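You operate a simulated robot arm through the tools that you are given. There is no shell and no other tool. Be economical: measure what you need, move in short steps, check, and stop when the job is done.

You are at the controls of a simulated two-armed robot. One attempt, no reset.

JOB
Bring the upturned smooth cylinder off the mat and wax its foot.
Fine: stand it foot up before the yellow tin; use the green pad and that tin; steady the cylinder while you wax; put the pad back. Set down upright: upturned smooth cylinder. A coat counts when it lies all over at full strength: go over it till it gets no stronger.
Where things are to end (x, y in the base frame): upturned smooth cylinder within 50 mm of [460, -560].
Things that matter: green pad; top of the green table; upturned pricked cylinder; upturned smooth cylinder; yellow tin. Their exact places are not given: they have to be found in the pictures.

The check looks at the end state, three seconds after you hand in, the way a careful person would. Anything else that was tipped, shoved, dropped, spilled or broken makes it a failure.

ROBOT AND FRAMES
Two 7-joint arms with fingered hands on one trunk, on a base that drives. Base frame: it is fixed to the floor where the robot stands at the start and does not move with it; the origin is under the middle of the robot, x ahead of it, y to its left, z up; the surface under the hand at the start is at about z = 850. Units: mm, rad, N and s.
The left shoulder is at the start at [70, 165, 1118], the right one opposite. With the tool pointing down near the work surface each hand reaches from about 460 to 960 mm from the robot's upright axis, wherever it stands, measured 20 degrees to its own side. Places, roughly: top of the green table [600, -800, 800]; yellow tin [600, -700, 900]. Payload 4.1 kg a hand.
The TCP of each hand is the grasp point between the finger pads, 32 mm short of the fingertips. In the tool frame z runs along the fingers and y along their closing line. The gripper opens to 108 mm. The gripper's body begins 38 mm behind the TCP. The gripper is a hand of 4 fingers: y runs from the thumb to the fingers, the wrist lies at [-16, -108, -186] in the tool frame, and closing takes about 1.5 s.
Orientation is that of the tool frame in the base frame, as a unit quaternion [x, y, z, w]. With the fingers straight down and the wrist toward the robot, the tool's x, y and z point along [0, 1, 0], [1, 0, 0] and [0, 0, -1] of the base frame.

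CONTROLS
- The arms move only by the tool servo_tool. It takes "left_commands", "right_commands" or both (then of equal length, played together; a hand with none holds still); each is text: rows parted by semicolons, each of 7 numbers parted by spaces: the shift along the tool's x, y, z in mm, then the turn, a rotation vector about the tool's x, y, z in rad, then the closure in counts, from 0 (fully open) to 255 (shut). In form: tx ty tz wx wy wz jaw; .... A call has 1 to 12 rows; each row shifts and turns the commanded pose from where the row before left it, along the tool's axes as they then stand. Rows are played at 5 a second. More than 50 mm and 0.15 rad between two rows, or a gripper value outside its range, and nothing of the call is played. Where a pose cannot be reached the arm comes as near as it can. A force on the tool above 40 N (or 10 N above the force at the start of the call, whichever is more), or a blocked arm, ends the call early, and 0.2 s more pass. Each finger travels about 45 mm/s and halts on what it meets, pressing with about 27 N; the grip force reading is that of the motor and also rises with nothing between the fingers. The clock runs only during rows and for 0.2 s after the last one: add rows that do not move to give the fingers time. It gives the time, the measured TCP pose, the force on the tool (base axes), the opening and the grip force at its end, in the units of the frame above (readings bear some noise), with the torque about the TCP (base axes, N m) and any sound that the robot's microphone picked up, and new pictures: "show" is both (left out), scene, wrist or none (wrist: the cameras of the hands that moved).
- Cameras (640 x 400 px; columns grow to the right, rows downward): "scene" is now at [126.4, -37.8, 1344.1]; the picture's right is [-0.45, -0.89, -0.00], its down [-0.54, 0.28, -0.79] and it looks along [0.71, -0.36, -0.61] (base axes); focal length 214 px, centre (320, 200). "left" rides on the left gripper at [-64, -93, -131] in its tool frame; the picture's right is [-0.80, -0.28, 0.53], its down [0.55, -0.71, 0.45] and it looks along [0.25, 0.65, 0.72] (tool axes); focal length 247 px, centre (320, 200). "right" rides on the right gripper at [64, -93, -132] in its tool frame; the picture's right is [-0.80, 0.28, -0.53], its down [-0.55, -0.71, 0.45] and it looks along [-0.25, 0.65, 0.72] (tool axes); focal length 247 px, centre (320, 200).
- lift_body(by): slides the trunk up (or, below 0, down) by that many mm; the arms and the scene camera ride with it, the base frame stays. It gives what a move gives, with no picture.
- base_move(legs): drives the robot by 1 to 6 legs, each [ahead, left, turn to the left] in mm, mm and rad, along the robot's own axes; the way and the turn of a leg run together, so that a leg with both is an arc; at most 1500 mm and 3.142 rad a leg. The arms and the cameras ride along, it lands a little off, and it stops where it bumps. It gives what a move gives, and a new picture of the scene camera.
- grasp_type(shape, hand): the hand has 4 fingers and takes this shape, open, in about a second: jaw (thumb against the fingers, like two jaws); tri (thumb and two fingers); tip (a fingertip pinch); poke (one finger out to press); point (the index stretched); flat (the hand flat); cup (the hand cupped); fist (a fist). The gripper value then closes the fingers along that shape, each until it touches; the sizes above hold for jaw. It gives what a move gives, with no picture.
- turn_head(pan, tilt): turns the head with the scene camera to pan (to the left, within 1.501 rad either way) and tilt (down, from -0.506 to 1.204), counted from straight ahead of the robot. It gives what a move gives, and a new picture of the scene camera.
- point_at(camera, pixels): for up to 12 pixels [column, row] of the newest picture of that camera ("zoom" is the newest enlarged one), the place [x, y, z] in the base frame of the surface seen there, good to about 2 mm. It takes no simulated time.
- inspect(camera, box): a new picture of the part [left, top, right, bottom] of that camera's present view, enlarged. It takes no simulated time.
- job_done(): hands the job in; it is judged then, once.

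Keep the steps short. Do not move on a guess: measure, check each grasp and each placing, and mend mistakes. In all there are 80 turns and 260 pictures (those below and enlarged ones count). Leave the grippers open and the arms clear of the work at the hand-in unless told otherwise, and finish with a single line.

The tools are called after "Request:" by a JSON object that holds its "method" and its "body". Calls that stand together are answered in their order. servo_tool: Moves the arms, as the interface text tells. Its arguments: {"type":"object","properties":{"left_commands":{"type":"string"},"right_commands":{"type":"string"},"show":{"type":"string","enum":["both","scene","wrist","none"]}},"required":[]} The other tools are called the same way: lift_body (by) slides the trunk up or down; grasp_type (shape, hand) gives the hand a shape; base_move (legs) drives the base; turn_head (pan, tilt) turns the head that bears the scene camera; point_at (camera, pixels) gives the place of the surface under pixels of a picture; inspect (camera, box) takes an enlarged picture of a part of a camera's view; job_done () hands the job in.

At the start:

```text
clock: 0.0
left_ee_pos: [673.1, -104.2, 1288.3]
left_ee_rot: [0.706, 0.708, -0.001, 0.0]
left_ft_force: [0.4, 0.3, -0.5]
left_torque: [0.03, -0.02, -0.03]
left_width: 107.6
left_gripper_force: 0.1
left_shape: jaw
right_ee_pos: [376.0, -558.7, 1220.4]
right_ee_rot: [0.708, 0.707, -0.001, -0.001]
right_ft_force: [-0.7, -0.2, 0.3]
right_torque: [-0.02, 0.0, -0.04]
right_width: 107.4
right_gripper_force: 0.1
right_shape: jaw
trunk travel left (down, up): [-625.0, 315.0]
robot x, y, heading: [0.9, -4.9, 0.002]
head pan, tilt: [-0.471, 0.656]
```

scene: 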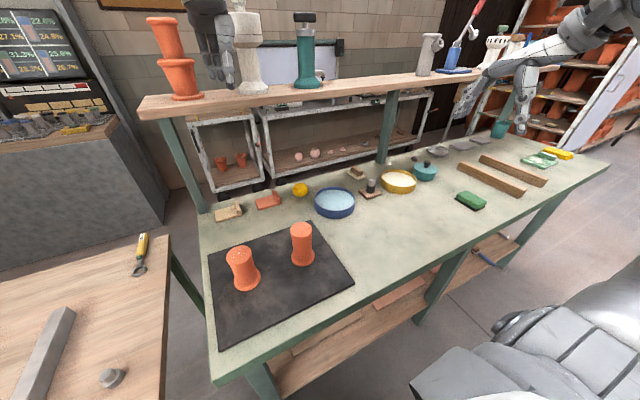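
right: 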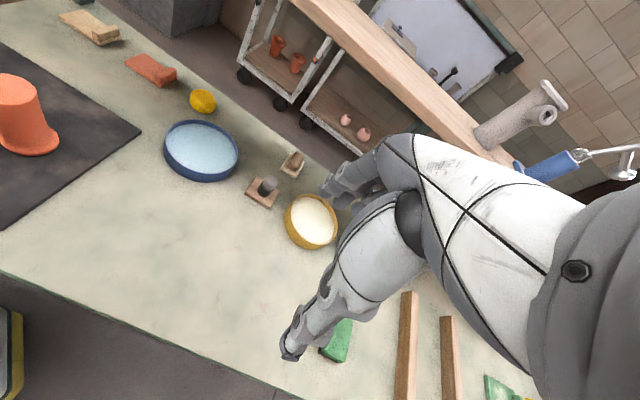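
left: 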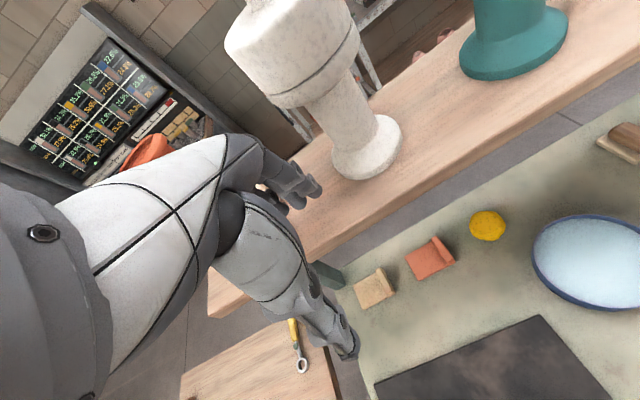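

I see two orange cylinders on a dark mat, the yellow tin near (398,181) and a green pad near (470,200). I will enlarge these and measure them.

Request:
{"method": "inspect", "body": {"camera": "scene", "box": [200, 200, 360, 300]}}

Request:
{"method": "inspect", "body": {"camera": "scene", "box": [340, 130, 580, 280]}}

Request:
{"method": "point_at", "body": {"camera": "scene", "pixels": [[302, 228], [303, 262], [239, 252], [246, 288], [397, 183], [400, 192], [472, 196], [470, 207], [400, 250], [458, 201], [486, 207], [380, 185]]}}

```text
4.00 times, centred on (280, 250) of scene
```

zoom: 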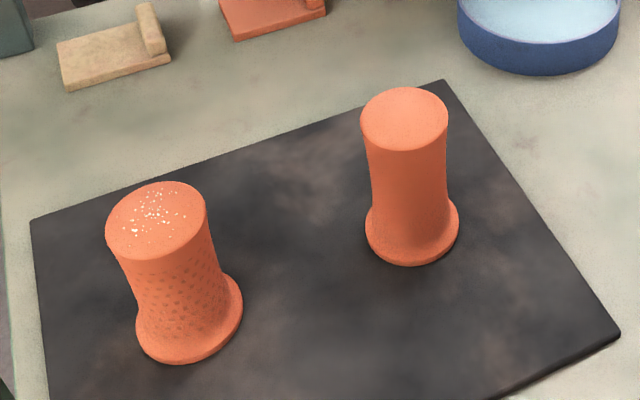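

```text
2.67 times, centred on (460, 205) of scene
```

zoom: 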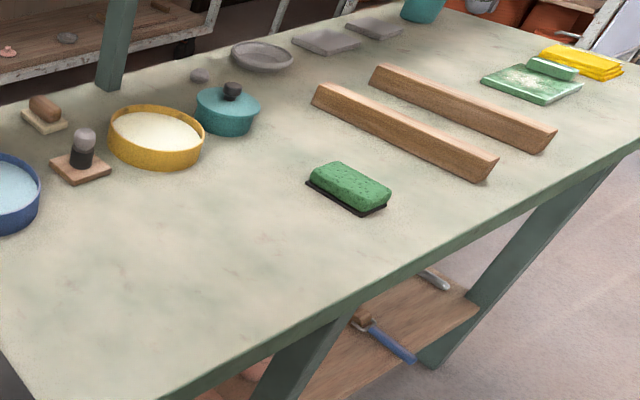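

```text
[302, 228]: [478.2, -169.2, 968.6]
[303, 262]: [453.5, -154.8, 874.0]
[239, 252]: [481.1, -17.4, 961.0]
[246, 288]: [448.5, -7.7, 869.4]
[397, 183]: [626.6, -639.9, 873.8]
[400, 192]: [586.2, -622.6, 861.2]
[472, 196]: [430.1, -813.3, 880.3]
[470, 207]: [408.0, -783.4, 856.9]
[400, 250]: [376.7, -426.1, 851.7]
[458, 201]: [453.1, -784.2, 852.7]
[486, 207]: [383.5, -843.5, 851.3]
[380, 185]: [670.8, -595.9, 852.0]
```

The right-hand cylinder at (302,244) is the smooth one, because the left one has pricks. I will measure its top rim, its lip and the clearances, and also the pad and tin.

Request:
{"method": "inspect", "body": {"camera": "scene", "box": [270, 210, 334, 274]}}

Request:
{"method": "inspect", "body": {"camera": "scene", "box": [360, 155, 500, 225]}}

Request:
{"method": "point_at", "body": {"camera": "scene", "pixels": [[292, 229], [311, 229], [301, 223], [301, 236], [293, 245], [312, 245], [302, 245], [292, 258], [314, 258], [303, 265], [330, 270], [302, 207]]}}

```text
6.25 times, centred on (302, 242) of scene
```

zoom: 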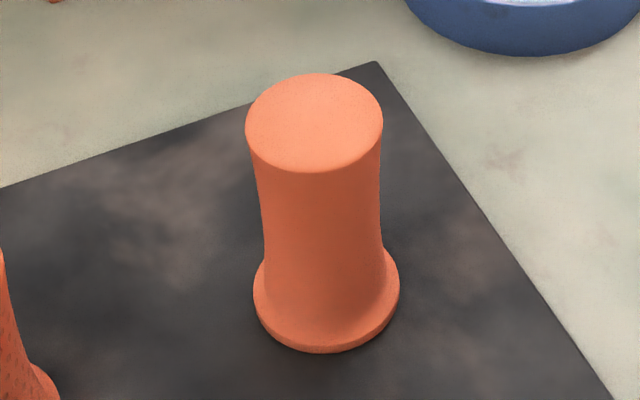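

```text
4.57 times, centred on (430, 190) of scene
```

zoom: 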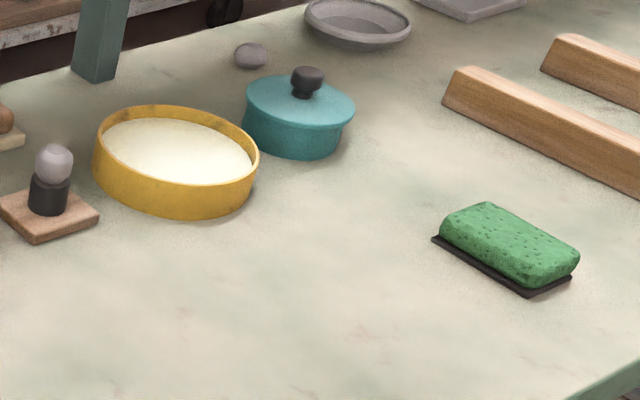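

```text
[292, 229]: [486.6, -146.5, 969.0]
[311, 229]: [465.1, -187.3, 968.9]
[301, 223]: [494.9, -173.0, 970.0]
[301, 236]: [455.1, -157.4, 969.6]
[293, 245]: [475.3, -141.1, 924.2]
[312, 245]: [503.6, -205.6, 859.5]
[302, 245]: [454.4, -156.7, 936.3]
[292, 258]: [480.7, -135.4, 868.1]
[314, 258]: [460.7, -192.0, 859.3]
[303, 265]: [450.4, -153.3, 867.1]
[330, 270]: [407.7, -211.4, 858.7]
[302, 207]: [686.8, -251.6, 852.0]
```

The smooth cylinder has its top centre near (476,-167), a top diameter of about 53, its top at z 969 and the mat at 859. First I move the left hand back and out to the left, away from the shelf and the right arm's path.

Request:
{"method": "servo_tool", "body": {"left_commands": "0 -48 0 0 0 0 0;0 -48 0 0 0 0 0;0 -48 0 0 0 0 0;0 -48 0 0 0 0 0;48 0 0 0 0 0 0;48 0 0 0 0 0 0;48 0 0 0 0 0 0;48 0 0 0 0 0 0;48 0 0 0 0 0 0;48 0 0 0 0 0 0;48 0 0 0 0 0 0;48 0 0 0 0 0 0", "show": "scene"}}

```text
clock: 2.6
left_ee_pos: [479.1, 283.8, 1288.8]
left_ee_rot: [0.709, 0.706, 0.0, 0.001]
left_ft_force: [-0.9, -0.5, -0.5]
left_torque: [-0.01, -0.02, 0.01]
left_width: 107.5
left_gripper_force: 0.0
left_shape: jaw
right_ee_pos: [375.0, -556.0, 1221.1]
right_ee_rot: [0.707, 0.707, -0.001, 0.0]
right_ft_force: [0.1, 0.1, -0.1]
right_torque: [-0.05, 0.02, -0.04]
right_width: 107.5
right_gripper_force: 0.1
right_shape: jaw
trunk travel left (down, up): [-625.0, 315.0]
robot x, y, heading: [0.2, 3.1, -0.004]
head pan, tilt: [-0.471, 0.656]
```

scene: 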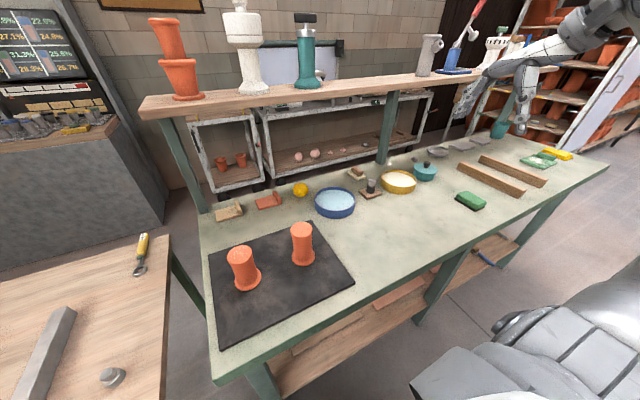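

The way is clear. I bring the right hand above the smooth cylinder at (476,-167).

Request:
{"method": "servo_tool", "body": {"right_commands": "39 10 0 0 0 0 0;39 10 0 0 0 0 0;39 10 0 0 0 0 0;39 10 0 0 0 0 0;39 10 0 0 0 0 0;39 10 0 0 0 0 0;39 10 12 0 0 0 0;39 10 30 0 0 0 0;39 10 30 0 0 0 0;38 11 30 0 0 0 0;0 0 30 0 0 0 0;0 0 0 0 0 0 0", "show": "both"}}

```text
refused: row 8 steps farther than a row can; nothing moved
```

The step was too long, so I split the descent into its own rows.

Request:
{"method": "servo_tool", "body": {"right_commands": "39 10 20 0 0 0 0;39 10 20 0 0 0 0;39 10 20 0 0 0 0;39 10 20 0 0 0 0;39 10 20 0 0 0 0;39 10 10 0 0 0 0;39 10 10 0 0 0 0;39 10 10 0 0 0 0;39 10 0 0 0 0 0;38 11 0 0 0 0 0;0 0 0 0 0 0 0", "show": "both"}}

```text
clock: 5.0
left_ee_pos: [479.2, 279.6, 1290.7]
left_ee_rot: [0.707, 0.707, 0.001, 0.001]
left_ft_force: [-1.0, -1.2, 0.2]
left_torque: [0.05, 0.0, 0.01]
left_width: 107.8
left_gripper_force: 0.0
left_shape: jaw
right_ee_pos: [490.4, -175.6, 1100.1]
right_ee_rot: [0.707, 0.708, 0.002, 0.0]
right_ft_force: [-0.5, -0.1, 0.1]
right_torque: [0.04, 0.01, 0.02]
right_width: 107.5
right_gripper_force: 0.1
right_shape: jaw
right hand out of reach, approached as far as the arm can: row 5, 6, 7
trunk travel left (down, up): [-625.0, 315.0]
robot x, y, heading: [1.8, 1.2, 0.005]
head pan, tilt: [-0.471, 0.656]
```

scene: 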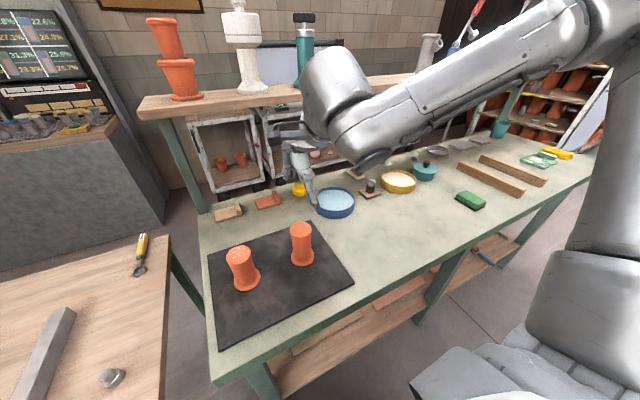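
right: 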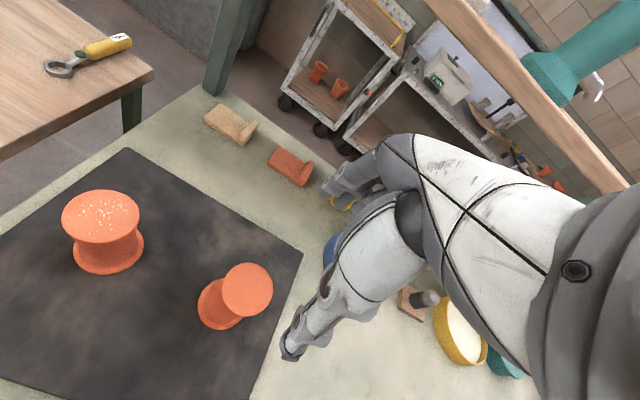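

The TCP is at (490,-176,1100). I check the foot's centre from the wrist picture, around (247,290), before going down.

Request:
{"method": "point_at", "body": {"camera": "right", "pixels": [[247, 290], [224, 288], [271, 290], [247, 266], [248, 314], [60, 340]]}}

```text
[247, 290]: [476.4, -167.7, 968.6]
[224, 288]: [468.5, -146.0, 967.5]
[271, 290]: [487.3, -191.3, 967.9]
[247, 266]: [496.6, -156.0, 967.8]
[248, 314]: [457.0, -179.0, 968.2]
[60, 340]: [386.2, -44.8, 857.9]
```

The centre is (477,-168). I align first, then descend to z≈1010 and check.

Request:
{"method": "servo_tool", "body": {"right_commands": "8 -13 0 0 0 0 0;0 0 30 0 0 0 0;0 0 30 0 0 0 0;0 0 30 0 0 0 0;0 0 0 0 0 0 0", "show": "both"}}

```text
clock: 6.2
left_ee_pos: [481.1, 280.1, 1290.4]
left_ee_rot: [0.707, 0.707, 0.0, 0.001]
left_ft_force: [0.9, 0.2, -0.2]
left_torque: [0.02, 0.01, -0.03]
left_width: 107.6
left_gripper_force: 0.0
left_shape: jaw
right_ee_pos: [490.4, -165.3, 1009.5]
right_ee_rot: [0.706, 0.708, -0.001, -0.001]
right_ft_force: [1.2, -0.8, 0.3]
right_torque: [0.0, -0.03, -0.01]
right_width: 107.9
right_gripper_force: 0.1
right_shape: jaw
right hand out of reach, approached as far as the arm can: row 2, 3, 4
trunk travel left (down, up): [-625.0, 315.0]
robot x, y, heading: [-2.3, -0.2, -0.002]
head pan, tilt: [-0.471, 0.656]
```

scene: 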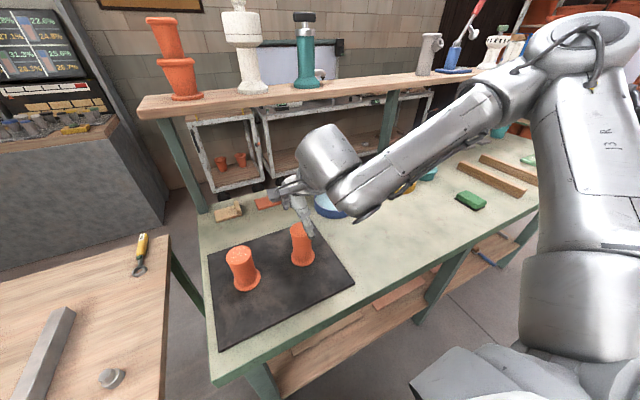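
right: 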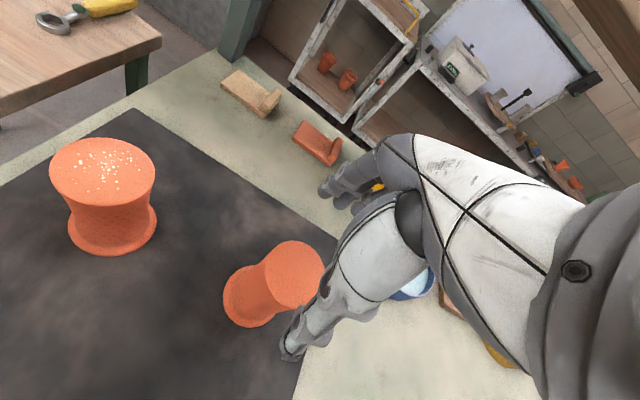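

The target is too near for the arm, so x stayed at 490. I raise the hand and drive the base back by 120.

Request:
{"method": "servo_tool", "body": {"right_commands": "0 0 -40 0 0 0 0;0 0 -40 0 0 0 0", "show": "none"}}

Request:
{"method": "base_move", "body": {"legs": [[-120, 0, 0]]}}

```text
clock: 6.8
left_ee_pos: [480.6, 282.6, 1289.7]
left_ee_rot: [0.707, 0.707, 0.001, 0.001]
left_ft_force: [0.6, 0.7, 0.0]
left_torque: [0.0, -0.05, 0.0]
left_width: 107.9
left_gripper_force: 0.0
left_shape: jaw
right_ee_pos: [490.5, -164.0, 1092.1]
right_ee_rot: [0.707, 0.707, 0.0, 0.0]
right_ft_force: [-0.6, 0.5, -0.2]
right_torque: [0.01, 0.02, -0.05]
right_width: 107.7
right_gripper_force: 0.1
right_shape: jaw
trunk travel left (down, up): [-625.0, 315.0]
robot x, y, heading: [-0.4, -2.3, 0.002]
head pan, tilt: [-0.471, 0.656]
```

```text
clock: 8.0
left_ee_pos: [361.7, 281.5, 1288.6]
left_ee_rot: [0.707, 0.707, 0.0, 0.0]
left_ft_force: [0.9, -0.4, 0.5]
left_torque: [0.0, 0.01, 0.01]
left_width: 107.6
left_gripper_force: 0.0
left_shape: jaw
right_ee_pos: [372.3, -164.6, 1091.6]
right_ee_rot: [0.707, 0.707, 0.0, 0.0]
right_ft_force: [-0.9, -0.7, 0.5]
right_torque: [0.02, -0.04, 0.02]
right_width: 107.8
right_gripper_force: 0.0
right_shape: jaw
trunk travel left (down, up): [-625.0, 315.0]
robot x, y, heading: [-119.9, -2.6, 0.001]
head pan, tilt: [-0.471, 0.656]
```

scene: 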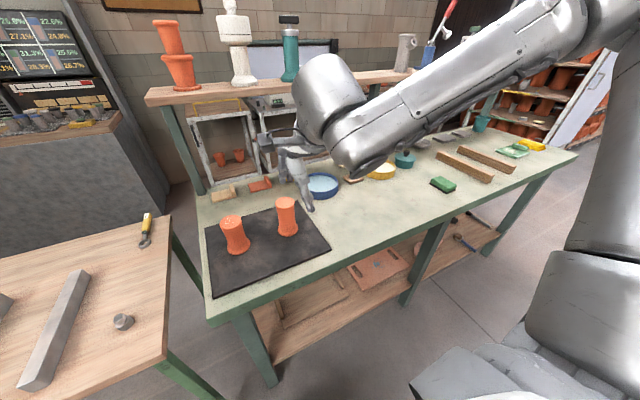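

I move ahead 105 mm to above the cylinder, then down to z≈1005.

Request:
{"method": "servo_tool", "body": {"right_commands": "-1 35 0 0 0 0 0;-1 35 0 0 0 0 0;-1 35 0 0 0 0 0;0 0 30 0 0 0 0;0 0 30 0 0 0 0;0 0 26 0 0 0 0;0 0 0 0 0 0 0", "show": "both"}}

```text
clock: 9.6
left_ee_pos: [361.7, 281.5, 1289.6]
left_ee_rot: [0.707, 0.707, 0.0, 0.0]
left_ft_force: [0.3, -0.1, 0.9]
left_torque: [0.0, 0.01, -0.04]
left_width: 107.7
left_gripper_force: 0.0
left_shape: jaw
right_ee_pos: [463.1, -178.3, 1012.8]
right_ee_rot: [0.707, 0.707, -0.001, -0.001]
right_ft_force: [-0.6, -0.2, 0.1]
right_torque: [0.02, -0.01, -0.01]
right_width: 107.9
right_gripper_force: 0.1
right_shape: jaw
right hand out of reach, approached as far as the arm can: row 4, 5, 6
trunk travel left (down, up): [-625.0, 315.0]
robot x, y, heading: [-120.2, 1.4, 0.004]
head pan, tilt: [-0.471, 0.656]
```

scene: 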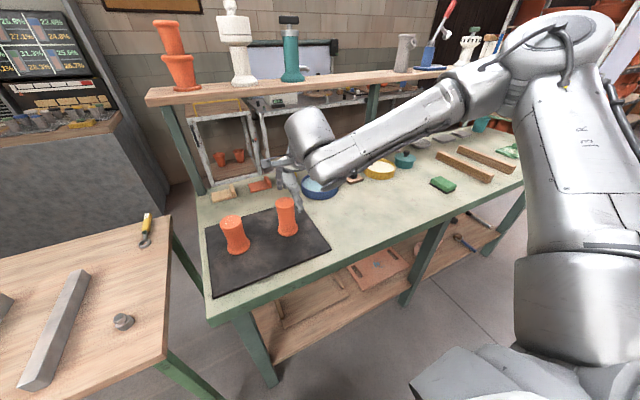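
right: 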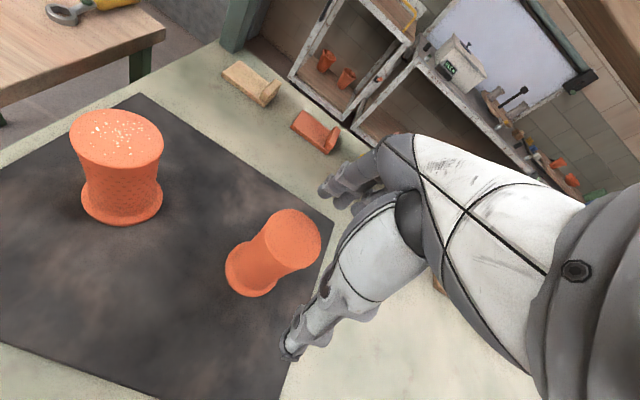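

The arm is still short by a little. Its elbow lies out to the right, so I turn the hand so that its wrist points right-rearward. This is done at the present height, clear of the top.

Request:
{"method": "servo_tool", "body": {"right_commands": "0 0 -30 0 0 0 0;0 0 0 0 0 -0.13 0;0 0 0 0 0 -0.13 0;0 0 0 0 0 -0.13 0;0 0 0 0 0 -0.13 0;0 0 0 0 0 0 0", "show": "none"}}

```text
clock: 11.0
left_ee_pos: [361.5, 282.4, 1289.0]
left_ee_rot: [0.707, 0.707, 0.0, -0.001]
left_ft_force: [-0.1, -0.6, -0.4]
left_torque: [0.01, 0.04, 0.01]
left_width: 107.8
left_gripper_force: 0.2
left_shape: jaw
right_ee_pos: [464.1, -177.8, 1041.1]
right_ee_rot: [0.501, 0.865, 0.001, 0.0]
right_ft_force: [-0.3, 0.1, -0.2]
right_torque: [-0.04, -0.04, 0.0]
right_width: 107.6
right_gripper_force: 0.0
right_shape: jaw
trunk travel left (down, up): [-625.0, 315.0]
robot x, y, heading: [-116.1, -2.6, 0.001]
head pan, tilt: [-0.471, 0.656]
```

The turn worked. I align by (+13,+10) and descend to test the reach.

Request:
{"method": "servo_tool", "body": {"right_commands": "2 16 0 0 0 0 0;0 0 20 0 0 0 0;0 0 20 0 0 0 0;0 0 0 0 0 0 0", "show": "wrist"}}

```text
clock: 12.0
left_ee_pos: [362.2, 282.1, 1288.4]
left_ee_rot: [0.707, 0.707, 0.0, 0.001]
left_ft_force: [0.1, 0.3, 0.1]
left_torque: [0.03, 0.01, 0.02]
left_width: 107.6
left_gripper_force: 0.2
left_shape: jaw
right_ee_pos: [476.6, -169.4, 1002.3]
right_ee_rot: [0.501, 0.865, -0.001, 0.0]
right_ft_force: [-0.3, 0.1, 0.4]
right_torque: [0.01, 0.02, -0.02]
right_width: 107.6
right_gripper_force: 0.0
right_shape: jaw
trunk travel left (down, up): [-625.0, 315.0]
robot x, y, heading: [-121.3, 2.4, -0.001]
head pan, tilt: [-0.471, 0.656]
```

right: 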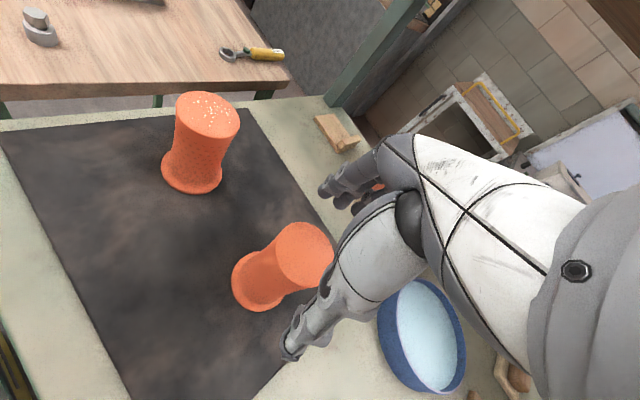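

The TCP is over the foot at (477,-169). I go down to z≈944 in small steps and keep an eye on the force.

Request:
{"method": "servo_tool", "body": {"right_commands": "0 0 15 0 0 0 0;0 0 15 0 0 0 0;0 0 15 0 0 0 0;0 0 14 0 0 0 0;0 0 0 0 0 0 0", "show": "both"}}

```text
clock: 13.2
left_ee_pos: [361.4, 281.7, 1289.2]
left_ee_rot: [0.707, 0.707, 0.0, 0.0]
left_ft_force: [0.1, 0.2, 0.4]
left_torque: [0.02, 0.01, 0.01]
left_width: 107.6
left_gripper_force: 0.1
left_shape: jaw
right_ee_pos: [466.9, -179.3, 950.0]
right_ee_rot: [0.502, 0.865, 0.0, -0.001]
right_ft_force: [2.0, 0.2, 1.5]
right_torque: [0.02, 0.0, -0.02]
right_width: 107.7
right_gripper_force: 0.1
right_shape: jaw
right hand out of reach, approached as far as the arm can: row 2, 3, 4
trunk travel left (down, up): [-625.0, 315.0]
robot x, y, heading: [-119.4, 2.3, -0.005]
head pan, tilt: [-0.471, 0.656]
```

scene: 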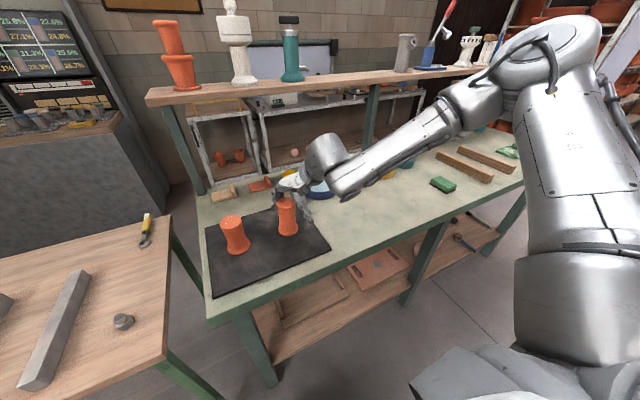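
right: 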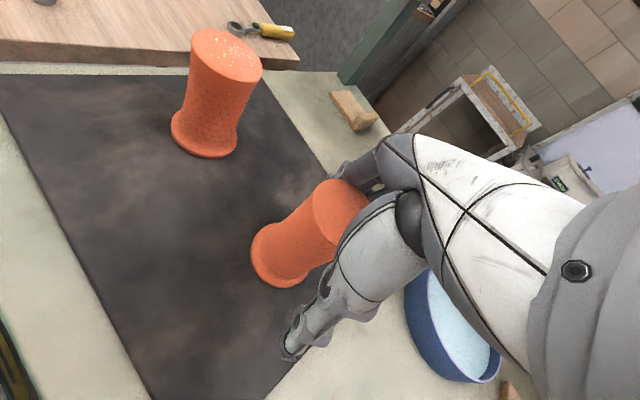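

The arm drifts to (467,-179) as it goes lower, so it is a joint limit and not contact. I raise the trunk by 150, which also lifts the hand straight up, and try from a higher shoulder.

Request:
{"method": "lift_body", "body": {"by": 150}}

Request:
{"method": "servo_tool", "body": {"right_commands": "4 14 0 0 0 0 0;0 0 25 0 0 0 0;0 0 25 0 0 0 0;0 0 25 0 0 0 0;0 0 25 0 0 0 0;0 0 0 0 0 0 0", "show": "none"}}

```text
clock: 15.0
left_ee_pos: [361.4, 281.1, 1439.5]
left_ee_rot: [0.707, 0.708, -0.001, 0.0]
left_ft_force: [0.0, 0.4, 0.3]
left_torque: [-0.03, 0.0, 0.02]
left_width: 108.0
left_gripper_force: 0.0
left_shape: jaw
right_ee_pos: [465.6, -179.3, 1101.6]
right_ee_rot: [0.501, 0.865, 0.0, 0.0]
right_ft_force: [-0.2, 0.5, 0.6]
right_torque: [-0.01, 0.0, 0.0]
right_width: 107.7
right_gripper_force: 0.2
right_shape: jaw
trunk travel left (down, up): [-775.0, 165.0]
robot x, y, heading: [-119.0, 0.2, 0.001]
head pan, tilt: [-0.471, 0.656]
```

```text
clock: 16.4
left_ee_pos: [360.3, 282.3, 1440.2]
left_ee_rot: [0.707, 0.707, 0.0, 0.001]
left_ft_force: [-0.3, 0.1, 0.2]
left_torque: [0.02, 0.03, 0.02]
left_width: 107.6
left_gripper_force: 0.1
left_shape: jaw
right_ee_pos: [438.1, -213.1, 1040.1]
right_ee_rot: [0.502, 0.865, 0.001, -0.001]
right_ft_force: [-0.1, -0.4, -0.1]
right_torque: [0.01, -0.03, 0.0]
right_width: 107.9
right_gripper_force: 0.2
right_shape: jaw
right hand out of reach, approached as far as the arm can: row 1, 2, 3, 4, 5
trunk travel left (down, up): [-775.0, 165.0]
robot x, y, heading: [-118.3, -0.3, -0.001]
head pan, tilt: [-0.471, 0.656]
```

That is worse, so a lower shoulder should help. I raise the right hand first, then lower the trunk by 250.

Request:
{"method": "servo_tool", "body": {"right_commands": "0 0 -45 0 0 0 0;0 0 -45 0 0 0 0;0 0 -45 0 0 0 0;0 0 -45 0 0 0 0;0 0 -45 0 0 0 0;0 0 -45 0 0 0 0;0 0 0 0 0 0 0", "show": "none"}}

Request:
{"method": "lift_body", "body": {"by": -250}}

```text
clock: 18.0
left_ee_pos: [362.5, 280.8, 1438.1]
left_ee_rot: [0.707, 0.707, 0.0, 0.0]
left_ft_force: [-1.0, 0.3, -0.7]
left_torque: [0.03, 0.03, -0.01]
left_width: 107.4
left_gripper_force: 0.0
left_shape: jaw
right_ee_pos: [435.9, -213.6, 1312.2]
right_ee_rot: [0.501, 0.865, 0.001, 0.001]
right_ft_force: [0.2, -0.6, -0.7]
right_torque: [-0.01, -0.03, 0.01]
right_width: 107.7
right_gripper_force: 0.2
right_shape: jaw
trunk travel left (down, up): [-775.0, 165.0]
robot x, y, heading: [-115.4, 0.9, -0.001]
head pan, tilt: [-0.471, 0.656]
```

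```text
clock: 20.6
left_ee_pos: [361.4, 282.0, 1189.8]
left_ee_rot: [0.708, 0.707, 0.0, 0.0]
left_ft_force: [0.7, -0.7, -0.5]
left_torque: [0.0, 0.01, -0.04]
left_width: 107.5
left_gripper_force: 0.1
left_shape: jaw
right_ee_pos: [436.3, -213.6, 1062.7]
right_ee_rot: [0.501, 0.865, 0.001, -0.001]
right_ft_force: [0.3, 0.2, 0.9]
right_torque: [-0.01, -0.04, 0.0]
right_width: 107.7
right_gripper_force: 0.0
right_shape: jaw
trunk travel left (down, up): [-525.0, 415.0]
robot x, y, heading: [-119.6, 0.8, 0.006]
head pan, tilt: [-0.471, 0.656]
```

Next I go to above the foot and down to about z 1000.

Request:
{"method": "servo_tool", "body": {"right_commands": "10 29 0 0 0 0 0;10 29 0 0 0 0 0;0 0 25 0 0 0 0;0 0 25 0 0 0 0;0 0 0 0 0 0 0", "show": "scene"}}

```text
clock: 21.8
left_ee_pos: [362.3, 281.7, 1189.5]
left_ee_rot: [0.707, 0.707, 0.001, 0.001]
left_ft_force: [-0.3, 0.6, 1.0]
left_torque: [-0.01, -0.01, -0.05]
left_width: 107.6
left_gripper_force: 0.0
left_shape: jaw
right_ee_pos: [475.2, -166.5, 1012.2]
right_ee_rot: [0.502, 0.865, 0.0, 0.0]
right_ft_force: [0.3, -0.4, 0.3]
right_torque: [0.01, -0.02, 0.02]
right_width: 107.7
right_gripper_force: 0.0
right_shape: jaw
trunk travel left (down, up): [-525.0, 415.0]
robot x, y, heading: [-119.8, 2.4, 0.001]
head pan, tilt: [-0.471, 0.656]
```

scene: 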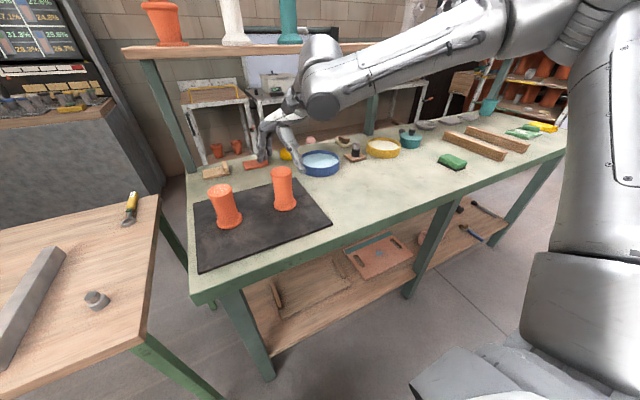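

It is reachable now. I go down to z≈943.

Request:
{"method": "servo_tool", "body": {"right_commands": "0 1 20 0 0 0 0;0 0 20 0 0 0 0;0 0 15 0 0 0 0;0 0 14 0 0 0 0;0 0 0 0 0 0 0", "show": "both"}}

```text
clock: 23.0
left_ee_pos: [361.5, 283.1, 1189.4]
left_ee_rot: [0.707, 0.707, 0.0, 0.0]
left_ft_force: [-0.5, -0.4, -0.7]
left_torque: [-0.02, 0.01, 0.02]
left_width: 107.7
left_gripper_force: 0.1
left_shape: jaw
right_ee_pos: [475.7, -167.5, 942.4]
right_ee_rot: [0.501, 0.865, 0.0, 0.0]
right_ft_force: [-0.4, -0.6, -0.4]
right_torque: [-0.02, -0.01, -0.03]
right_width: 107.7
right_gripper_force: 0.0
right_shape: jaw
trunk travel left (down, up): [-525.0, 415.0]
robot x, y, heading: [-116.5, -0.3, 0.001]
head pan, tilt: [-0.471, 0.656]
```

scene: 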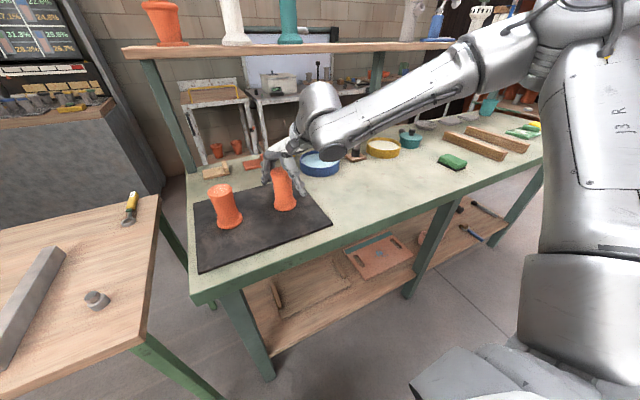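
right: 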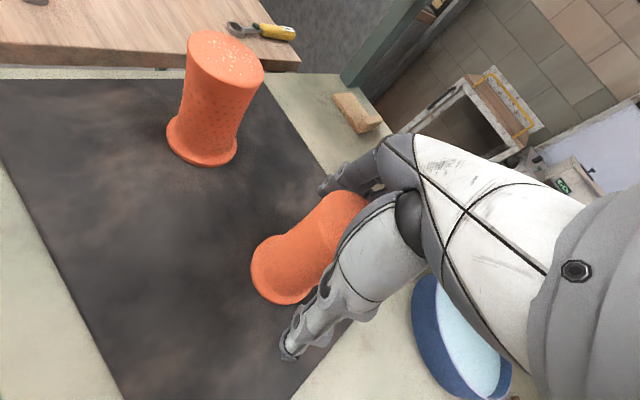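

The hand is around the cylinder. I close and wait.

Request:
{"method": "servo_tool", "body": {"right_commands": "0 0 0 0 0 0 60;0 0 0 0 0 0 120;0 0 0 0 0 0 180;0 0 0 0 0 0 200;0 0 0 0 0 0 200;0 0 0 0 0 0 200;0 0 0 0 0 0 200;0 0 0 0 0 0 200", "show": "both"}}

```text
clock: 24.8
left_ee_pos: [362.7, 282.1, 1190.4]
left_ee_rot: [0.707, 0.707, 0.0, 0.0]
left_ft_force: [-0.6, -0.5, -0.4]
left_torque: [0.02, -0.01, 0.04]
left_width: 107.6
left_gripper_force: 0.1
left_shape: jaw
right_ee_pos: [476.5, -168.9, 942.2]
right_ee_rot: [0.501, 0.865, 0.0, -0.001]
right_ft_force: [-0.7, -0.1, -0.9]
right_torque: [-0.02, 0.04, 0.03]
right_width: 42.2
right_gripper_force: 26.8
right_shape: jaw
trunk travel left (down, up): [-525.0, 415.0]
robot x, y, heading: [-120.1, 1.1, -0.0]
head pan, tilt: [-0.471, 0.656]
```

scene: 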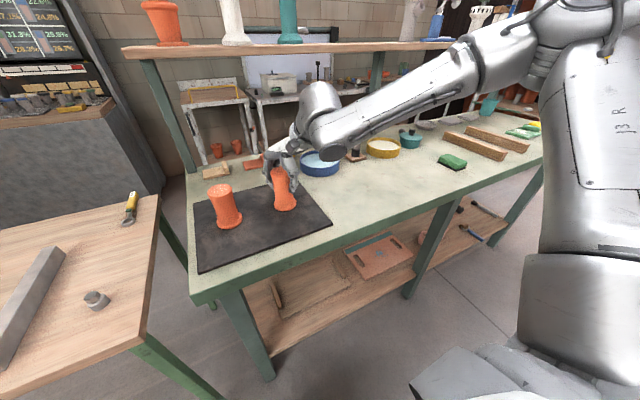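
right: 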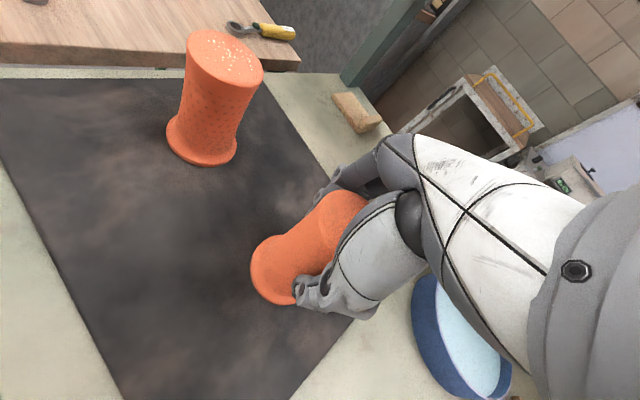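

It is gripped, at width 42 and force 27. I lift it by 110.

Request:
{"method": "servo_tool", "body": {"right_commands": "0 0 -10 0 0 0 200;0 0 -20 0 0 0 200;0 0 -40 0 0 0 200;0 0 -40 0 0 0 200;0 0 0 0 0 0 200", "show": "both"}}

```text
clock: 26.0
left_ee_pos: [363.0, 280.9, 1188.9]
left_ee_rot: [0.707, 0.707, 0.0, 0.001]
left_ft_force: [0.0, 0.1, -0.5]
left_torque: [-0.03, -0.02, 0.0]
left_width: 107.5
left_gripper_force: 0.1
left_shape: jaw
right_ee_pos: [478.6, -169.3, 1051.4]
right_ee_rot: [0.502, 0.865, 0.001, -0.001]
right_ft_force: [-0.4, 0.1, -2.7]
right_torque: [-0.01, 0.03, 0.03]
right_width: 42.3
right_gripper_force: 27.0
right_shape: jaw
trunk travel left (down, up): [-525.0, 415.0]
robot x, y, heading: [-118.6, -0.1, 0.004]
head pan, tilt: [-0.471, 0.656]
```

scene: 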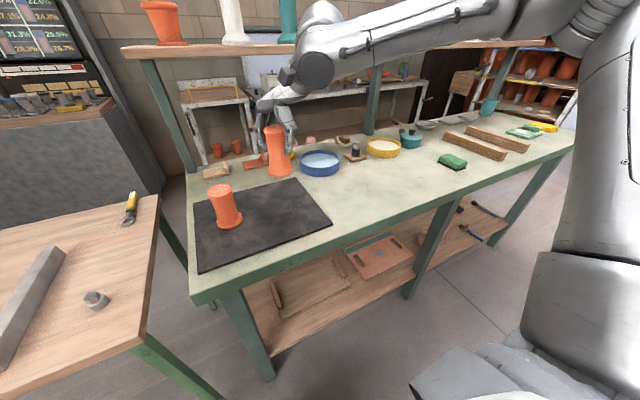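
right: 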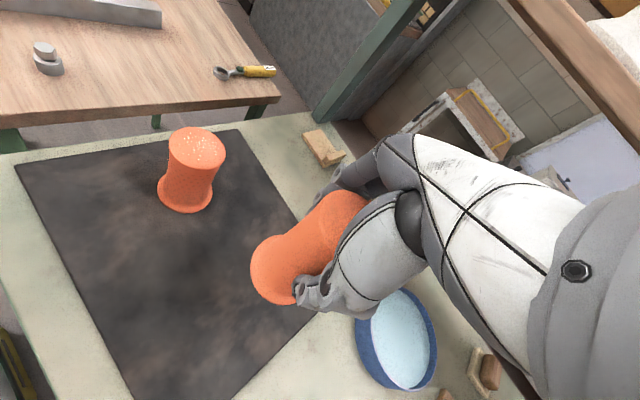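

It is held firmly. I drive the base 390 to the right, which carries the cylinder to about (478,-560). Its bottom is at about z 968, above the tins.

Request:
{"method": "base_move", "body": {"legs": [[0, -390, 0]]}}

```text
clock: 28.4
left_ee_pos: [362.1, -100.0, 1189.9]
left_ee_rot: [0.707, 0.707, 0.0, 0.0]
left_ft_force: [0.2, -0.2, 0.3]
left_torque: [-0.01, -0.02, 0.01]
left_width: 107.7
left_gripper_force: 0.1
left_shape: jaw
right_ee_pos: [478.2, -548.2, 1050.4]
right_ee_rot: [0.501, 0.866, 0.001, -0.001]
right_ft_force: [0.0, -0.2, -2.3]
right_torque: [0.01, 0.03, 0.0]
right_width: 42.0
right_gripper_force: 26.9
right_shape: jaw
trunk travel left (down, up): [-525.0, 415.0]
robot x, y, heading: [-118.6, -378.4, -0.0]
head pan, tilt: [-0.471, 0.656]
```

scene: 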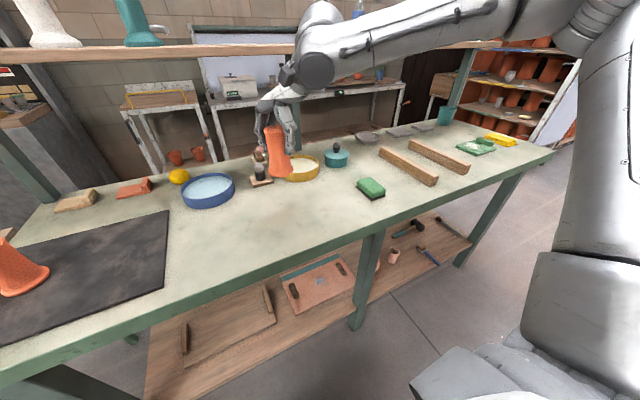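

The TCP is at (478,-548). I shift by (-13,-12) and lower to about z 942.

Request:
{"method": "servo_tool", "body": {"right_commands": "-4 -17 0 0 0 0 200;0 0 30 0 0 0 200;0 0 30 0 0 0 200;0 0 25 0 0 0 200;0 0 15 0 0 0 200;0 0 8 0 0 0 200;0 0 0 0 0 0 200", "show": "both"}}

```text
clock: 30.0
left_ee_pos: [362.2, -98.9, 1189.0]
left_ee_rot: [0.707, 0.707, 0.0, 0.0]
left_ft_force: [0.7, -0.4, -0.1]
left_torque: [0.02, 0.01, -0.04]
left_width: 107.9
left_gripper_force: 0.1
left_shape: jaw
right_ee_pos: [464.6, -558.9, 944.9]
right_ee_rot: [0.501, 0.866, 0.0, -0.001]
right_ft_force: [0.6, 0.0, -2.5]
right_torque: [-0.04, -0.01, 0.03]
right_width: 42.0
right_gripper_force: 26.5
right_shape: jaw
trunk travel left (down, up): [-525.0, 415.0]
robot x, y, heading: [-119.2, -378.8, -0.001]
head pan, tilt: [-0.471, 0.656]
```

scene: 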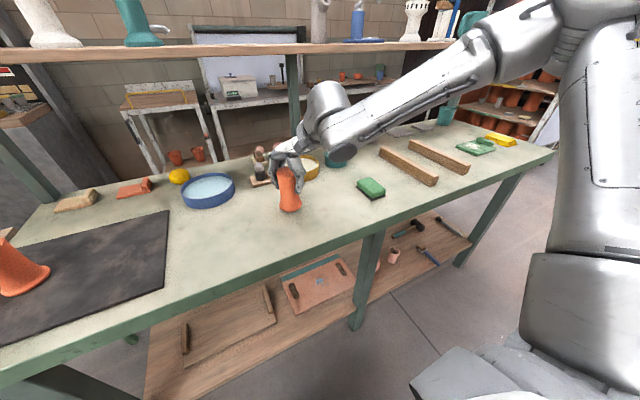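
right: 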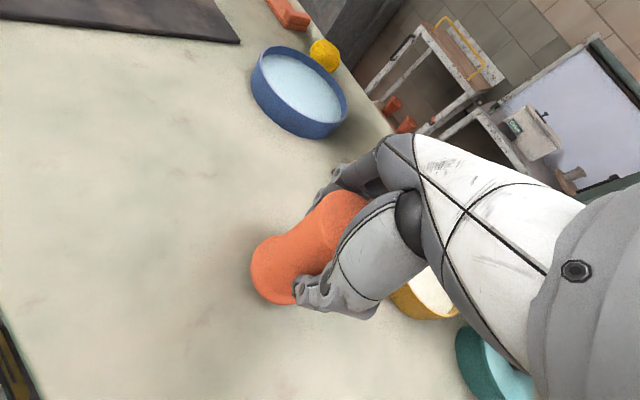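

Bottom is about 8–10 mm above the table. I lower it slowly until contact shows in the force.

Request:
{"method": "servo_tool", "body": {"right_commands": "0 0 4 0 0 0 200;0 0 2 0 0 0 200;0 0 2 0 0 0 200;0 0 1 0 0 0 200;0 0 0 0 0 0 200", "show": "none"}}

```text
clock: 31.2
left_ee_pos: [362.0, -98.6, 1189.3]
left_ee_rot: [0.706, 0.708, 0.0, -0.001]
left_ft_force: [-0.4, 0.4, -1.3]
left_torque: [-0.01, 0.01, -0.01]
left_width: 107.7
left_gripper_force: 0.0
left_shape: jaw
right_ee_pos: [464.8, -561.6, 935.0]
right_ee_rot: [0.501, 0.866, 0.0, 0.0]
right_ft_force: [-0.6, -0.7, -2.0]
right_torque: [-0.03, 0.02, -0.01]
right_width: 42.2
right_gripper_force: 27.2
right_shape: jaw
trunk travel left (down, up): [-525.0, 415.0]
robot x, y, heading: [-117.2, -379.7, -0.0]
head pan, tilt: [-0.471, 0.656]
```

Request:
{"method": "servo_tool", "body": {"right_commands": "0 0 1 0 0 0 200;0 0 1 0 0 0 200;0 0 0 0 0 0 200", "show": "wrist"}}

```text
clock: 32.0
left_ee_pos: [361.3, -99.7, 1189.3]
left_ee_rot: [0.707, 0.708, 0.0, -0.001]
left_ft_force: [1.3, -0.3, -0.2]
left_torque: [0.0, 0.0, 0.04]
left_width: 107.7
left_gripper_force: 0.0
left_shape: jaw
right_ee_pos: [464.5, -560.6, 934.0]
right_ee_rot: [0.501, 0.866, 0.001, 0.001]
right_ft_force: [0.2, -1.0, 6.9]
right_torque: [-0.02, -0.07, -0.02]
right_width: 42.3
right_gripper_force: 26.3
right_shape: jaw
trunk travel left (down, up): [-525.0, 415.0]
robot x, y, heading: [-119.3, -386.2, 0.007]
head pan, tilt: [-0.471, 0.656]
```

right: 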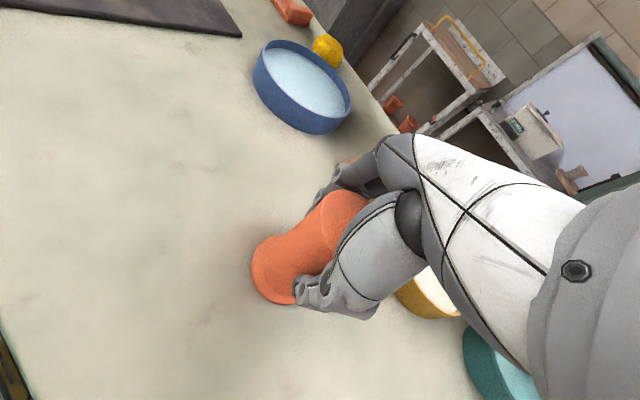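

Contact shows, with the force up at +7 N. I open fully and wait, then rise.

Request:
{"method": "servo_tool", "body": {"right_commands": "0 0 0 0 0 0 140;0 0 0 0 0 0 100;0 0 0 0 0 0 50;0 0 0 0 0 0 0;0 0 0 0 0 0 0;0 0 0 0 0 0 0;0 0 0 0 0 0 0;0 0 -25 0 0 0 0;0 0 -40 0 0 0 0;0 0 -40 0 0 0 0;0 0 -45 0 0 0 0;0 0 0 0 0 0 0", "show": "both"}}

```text
clock: 34.6
left_ee_pos: [363.2, -98.4, 1188.8]
left_ee_rot: [0.707, 0.707, 0.0, 0.0]
left_ft_force: [1.0, -0.6, -0.4]
left_torque: [0.02, 0.02, -0.01]
left_width: 107.7
left_gripper_force: 0.0
left_shape: jaw
right_ee_pos: [466.5, -561.1, 1082.1]
right_ee_rot: [0.501, 0.865, 0.0, 0.0]
right_ft_force: [0.6, 0.1, -0.5]
right_torque: [-0.01, -0.02, 0.0]
right_width: 107.7
right_gripper_force: 0.0
right_shape: jaw
trunk travel left (down, up): [-525.0, 415.0]
robot x, y, heading: [-117.5, -380.4, 0.002]
head pan, tilt: [-0.471, 0.656]
```

scene: 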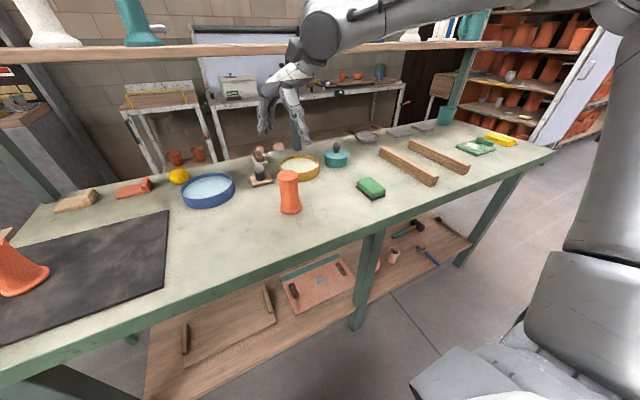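
right: 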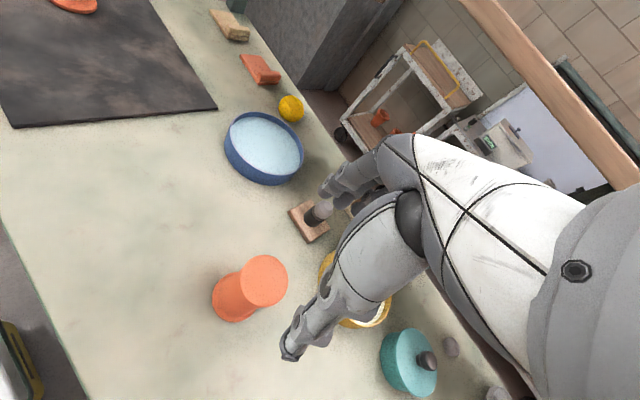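

The cylinder stands. Next I measure the pad in an enlarged view.

Request:
{"method": "inspect", "body": {"camera": "scene", "box": [339, 168, 403, 208]}}

Request:
{"method": "inspect", "body": {"camera": "scene", "box": [265, 145, 345, 220]}}

Request:
{"method": "point_at", "body": {"camera": "scene", "pixels": [[289, 175], [289, 180], [302, 168], [285, 165], [319, 167], [301, 156], [302, 179], [371, 182], [356, 187], [373, 198], [385, 194], [368, 178]]}}

```text
10.00 times, centred on (371, 188) of scene
```

zoom: 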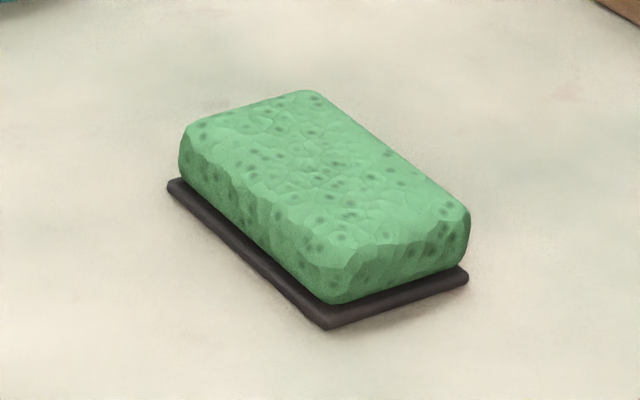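

```text
5.33 times, centred on (305, 182) of scene
```

zoom: 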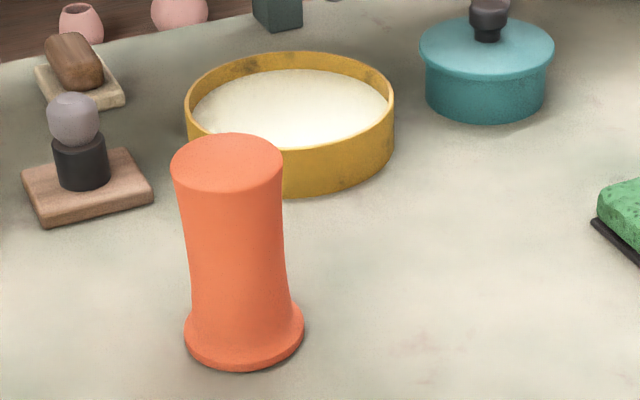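

```text
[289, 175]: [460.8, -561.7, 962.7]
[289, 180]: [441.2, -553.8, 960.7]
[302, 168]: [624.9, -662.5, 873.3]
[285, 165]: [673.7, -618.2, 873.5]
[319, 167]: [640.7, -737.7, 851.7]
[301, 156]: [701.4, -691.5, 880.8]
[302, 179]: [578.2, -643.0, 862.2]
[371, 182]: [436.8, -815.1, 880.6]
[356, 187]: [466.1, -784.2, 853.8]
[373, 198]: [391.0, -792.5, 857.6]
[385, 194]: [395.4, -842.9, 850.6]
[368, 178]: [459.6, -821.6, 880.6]
```

I measure the pad's corners and the dish's edges more finely.

Request:
{"method": "inspect", "body": {"camera": "scene", "box": [339, 168, 403, 208]}}

Request:
{"method": "point_at", "body": {"camera": "zoom", "pixels": [[195, 130], [310, 98], [460, 212], [345, 262], [172, 186], [328, 322], [464, 280], [326, 180], [270, 225], [410, 265], [255, 105], [400, 160]]}}

```text
10.00 times, centred on (371, 188) of scene
```

zoom: 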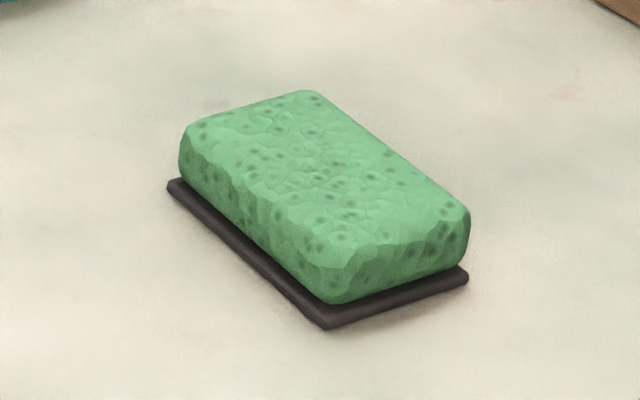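

```text
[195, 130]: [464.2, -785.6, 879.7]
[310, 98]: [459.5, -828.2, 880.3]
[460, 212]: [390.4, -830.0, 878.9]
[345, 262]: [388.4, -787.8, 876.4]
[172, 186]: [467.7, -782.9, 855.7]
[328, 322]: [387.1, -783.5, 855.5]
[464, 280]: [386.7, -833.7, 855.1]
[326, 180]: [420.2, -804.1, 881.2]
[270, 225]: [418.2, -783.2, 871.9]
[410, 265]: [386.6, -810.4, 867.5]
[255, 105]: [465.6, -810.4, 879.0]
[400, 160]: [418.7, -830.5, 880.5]
```

The pad spans x 386–465 and y -783 to -832, z 856–881, with its centre at (426,-808). I will grip it along its 80 mm length, so the fingers stay clear of the 53 mm foot. I turn the hand back square and move above the pad.

Request:
{"method": "servo_tool", "body": {"right_commands": "0 0 0 0 0 0.131 0;0 0 0 0 0 0.131 0;0 0 0 0 0 0.131 0;0 0 0 0 0 0.131 0;-41 -6.7 0 0 0 0 0;-41 -6.7 0 0 0 0 0;-41 -6.7 0 0 0 0 0;-41 -6.7 0 0 0 0 0;-41 -6.7 0 0 0 0 0;-41 -6.7 0 0 0 0 0;0 0 0 0 0 0 0", "show": "both"}}

```text
clock: 37.0
left_ee_pos: [363.3, -98.7, 1189.0]
left_ee_rot: [0.707, 0.707, 0.0, 0.001]
left_ft_force: [-0.6, 0.5, -0.9]
left_torque: [-0.01, -0.01, -0.02]
left_width: 107.8
left_gripper_force: 0.1
left_shape: jaw
right_ee_pos: [423.2, -805.3, 1086.1]
right_ee_rot: [0.708, 0.706, 0.0, -0.001]
right_ft_force: [0.4, 0.0, -0.7]
right_torque: [-0.02, 0.02, 0.05]
right_width: 107.9
right_gripper_force: 0.1
right_shape: jaw
trunk travel left (down, up): [-525.0, 415.0]
robot x, y, heading: [-118.4, -378.1, 0.0]
head pan, tilt: [-0.471, 0.656]
```

scene: 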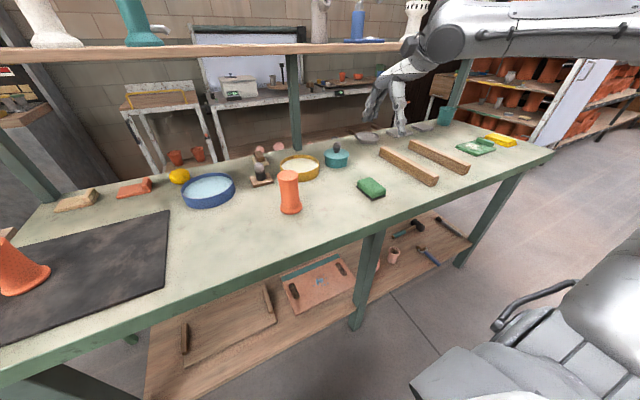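
right: 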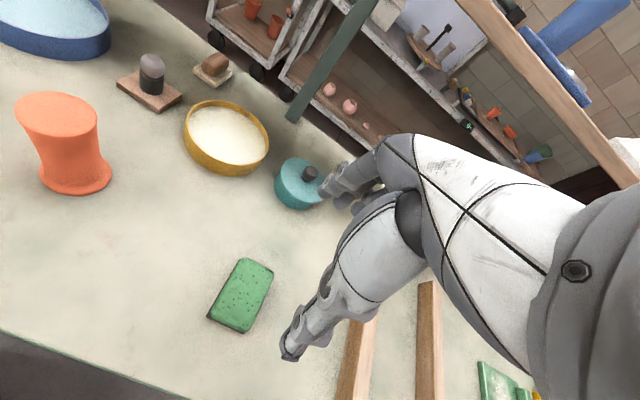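

I measure the tin, the wood bar and the pad from this wrist picture.

Request:
{"method": "point_at", "body": {"camera": "right", "pixels": [[226, 133], [190, 128], [262, 143], [241, 296], [353, 345], [340, 395], [236, 106], [215, 160], [228, 270], [256, 325], [213, 316], [268, 265]]}}

Request:
{"method": "inspect", "body": {"camera": "right", "box": [170, 80, 290, 180]}}

```text
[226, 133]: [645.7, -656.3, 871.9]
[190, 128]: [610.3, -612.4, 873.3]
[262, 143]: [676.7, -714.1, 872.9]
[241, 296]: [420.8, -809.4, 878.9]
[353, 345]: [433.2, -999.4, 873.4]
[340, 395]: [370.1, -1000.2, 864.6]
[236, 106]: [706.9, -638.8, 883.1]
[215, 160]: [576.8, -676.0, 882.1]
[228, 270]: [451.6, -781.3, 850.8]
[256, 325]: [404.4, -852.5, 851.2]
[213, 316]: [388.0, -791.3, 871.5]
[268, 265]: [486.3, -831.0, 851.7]
```

```text
4.00 times, centred on (230, 130) of right
```

zoom: 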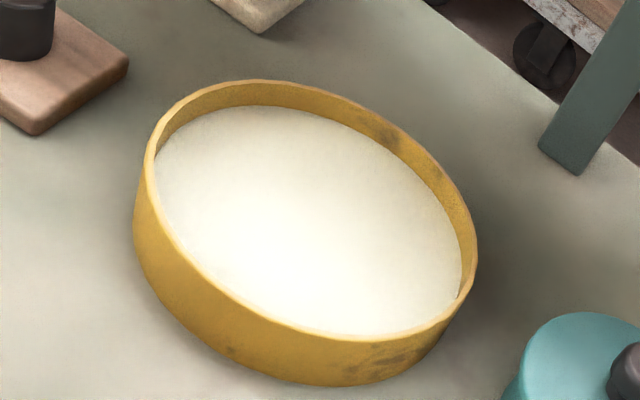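

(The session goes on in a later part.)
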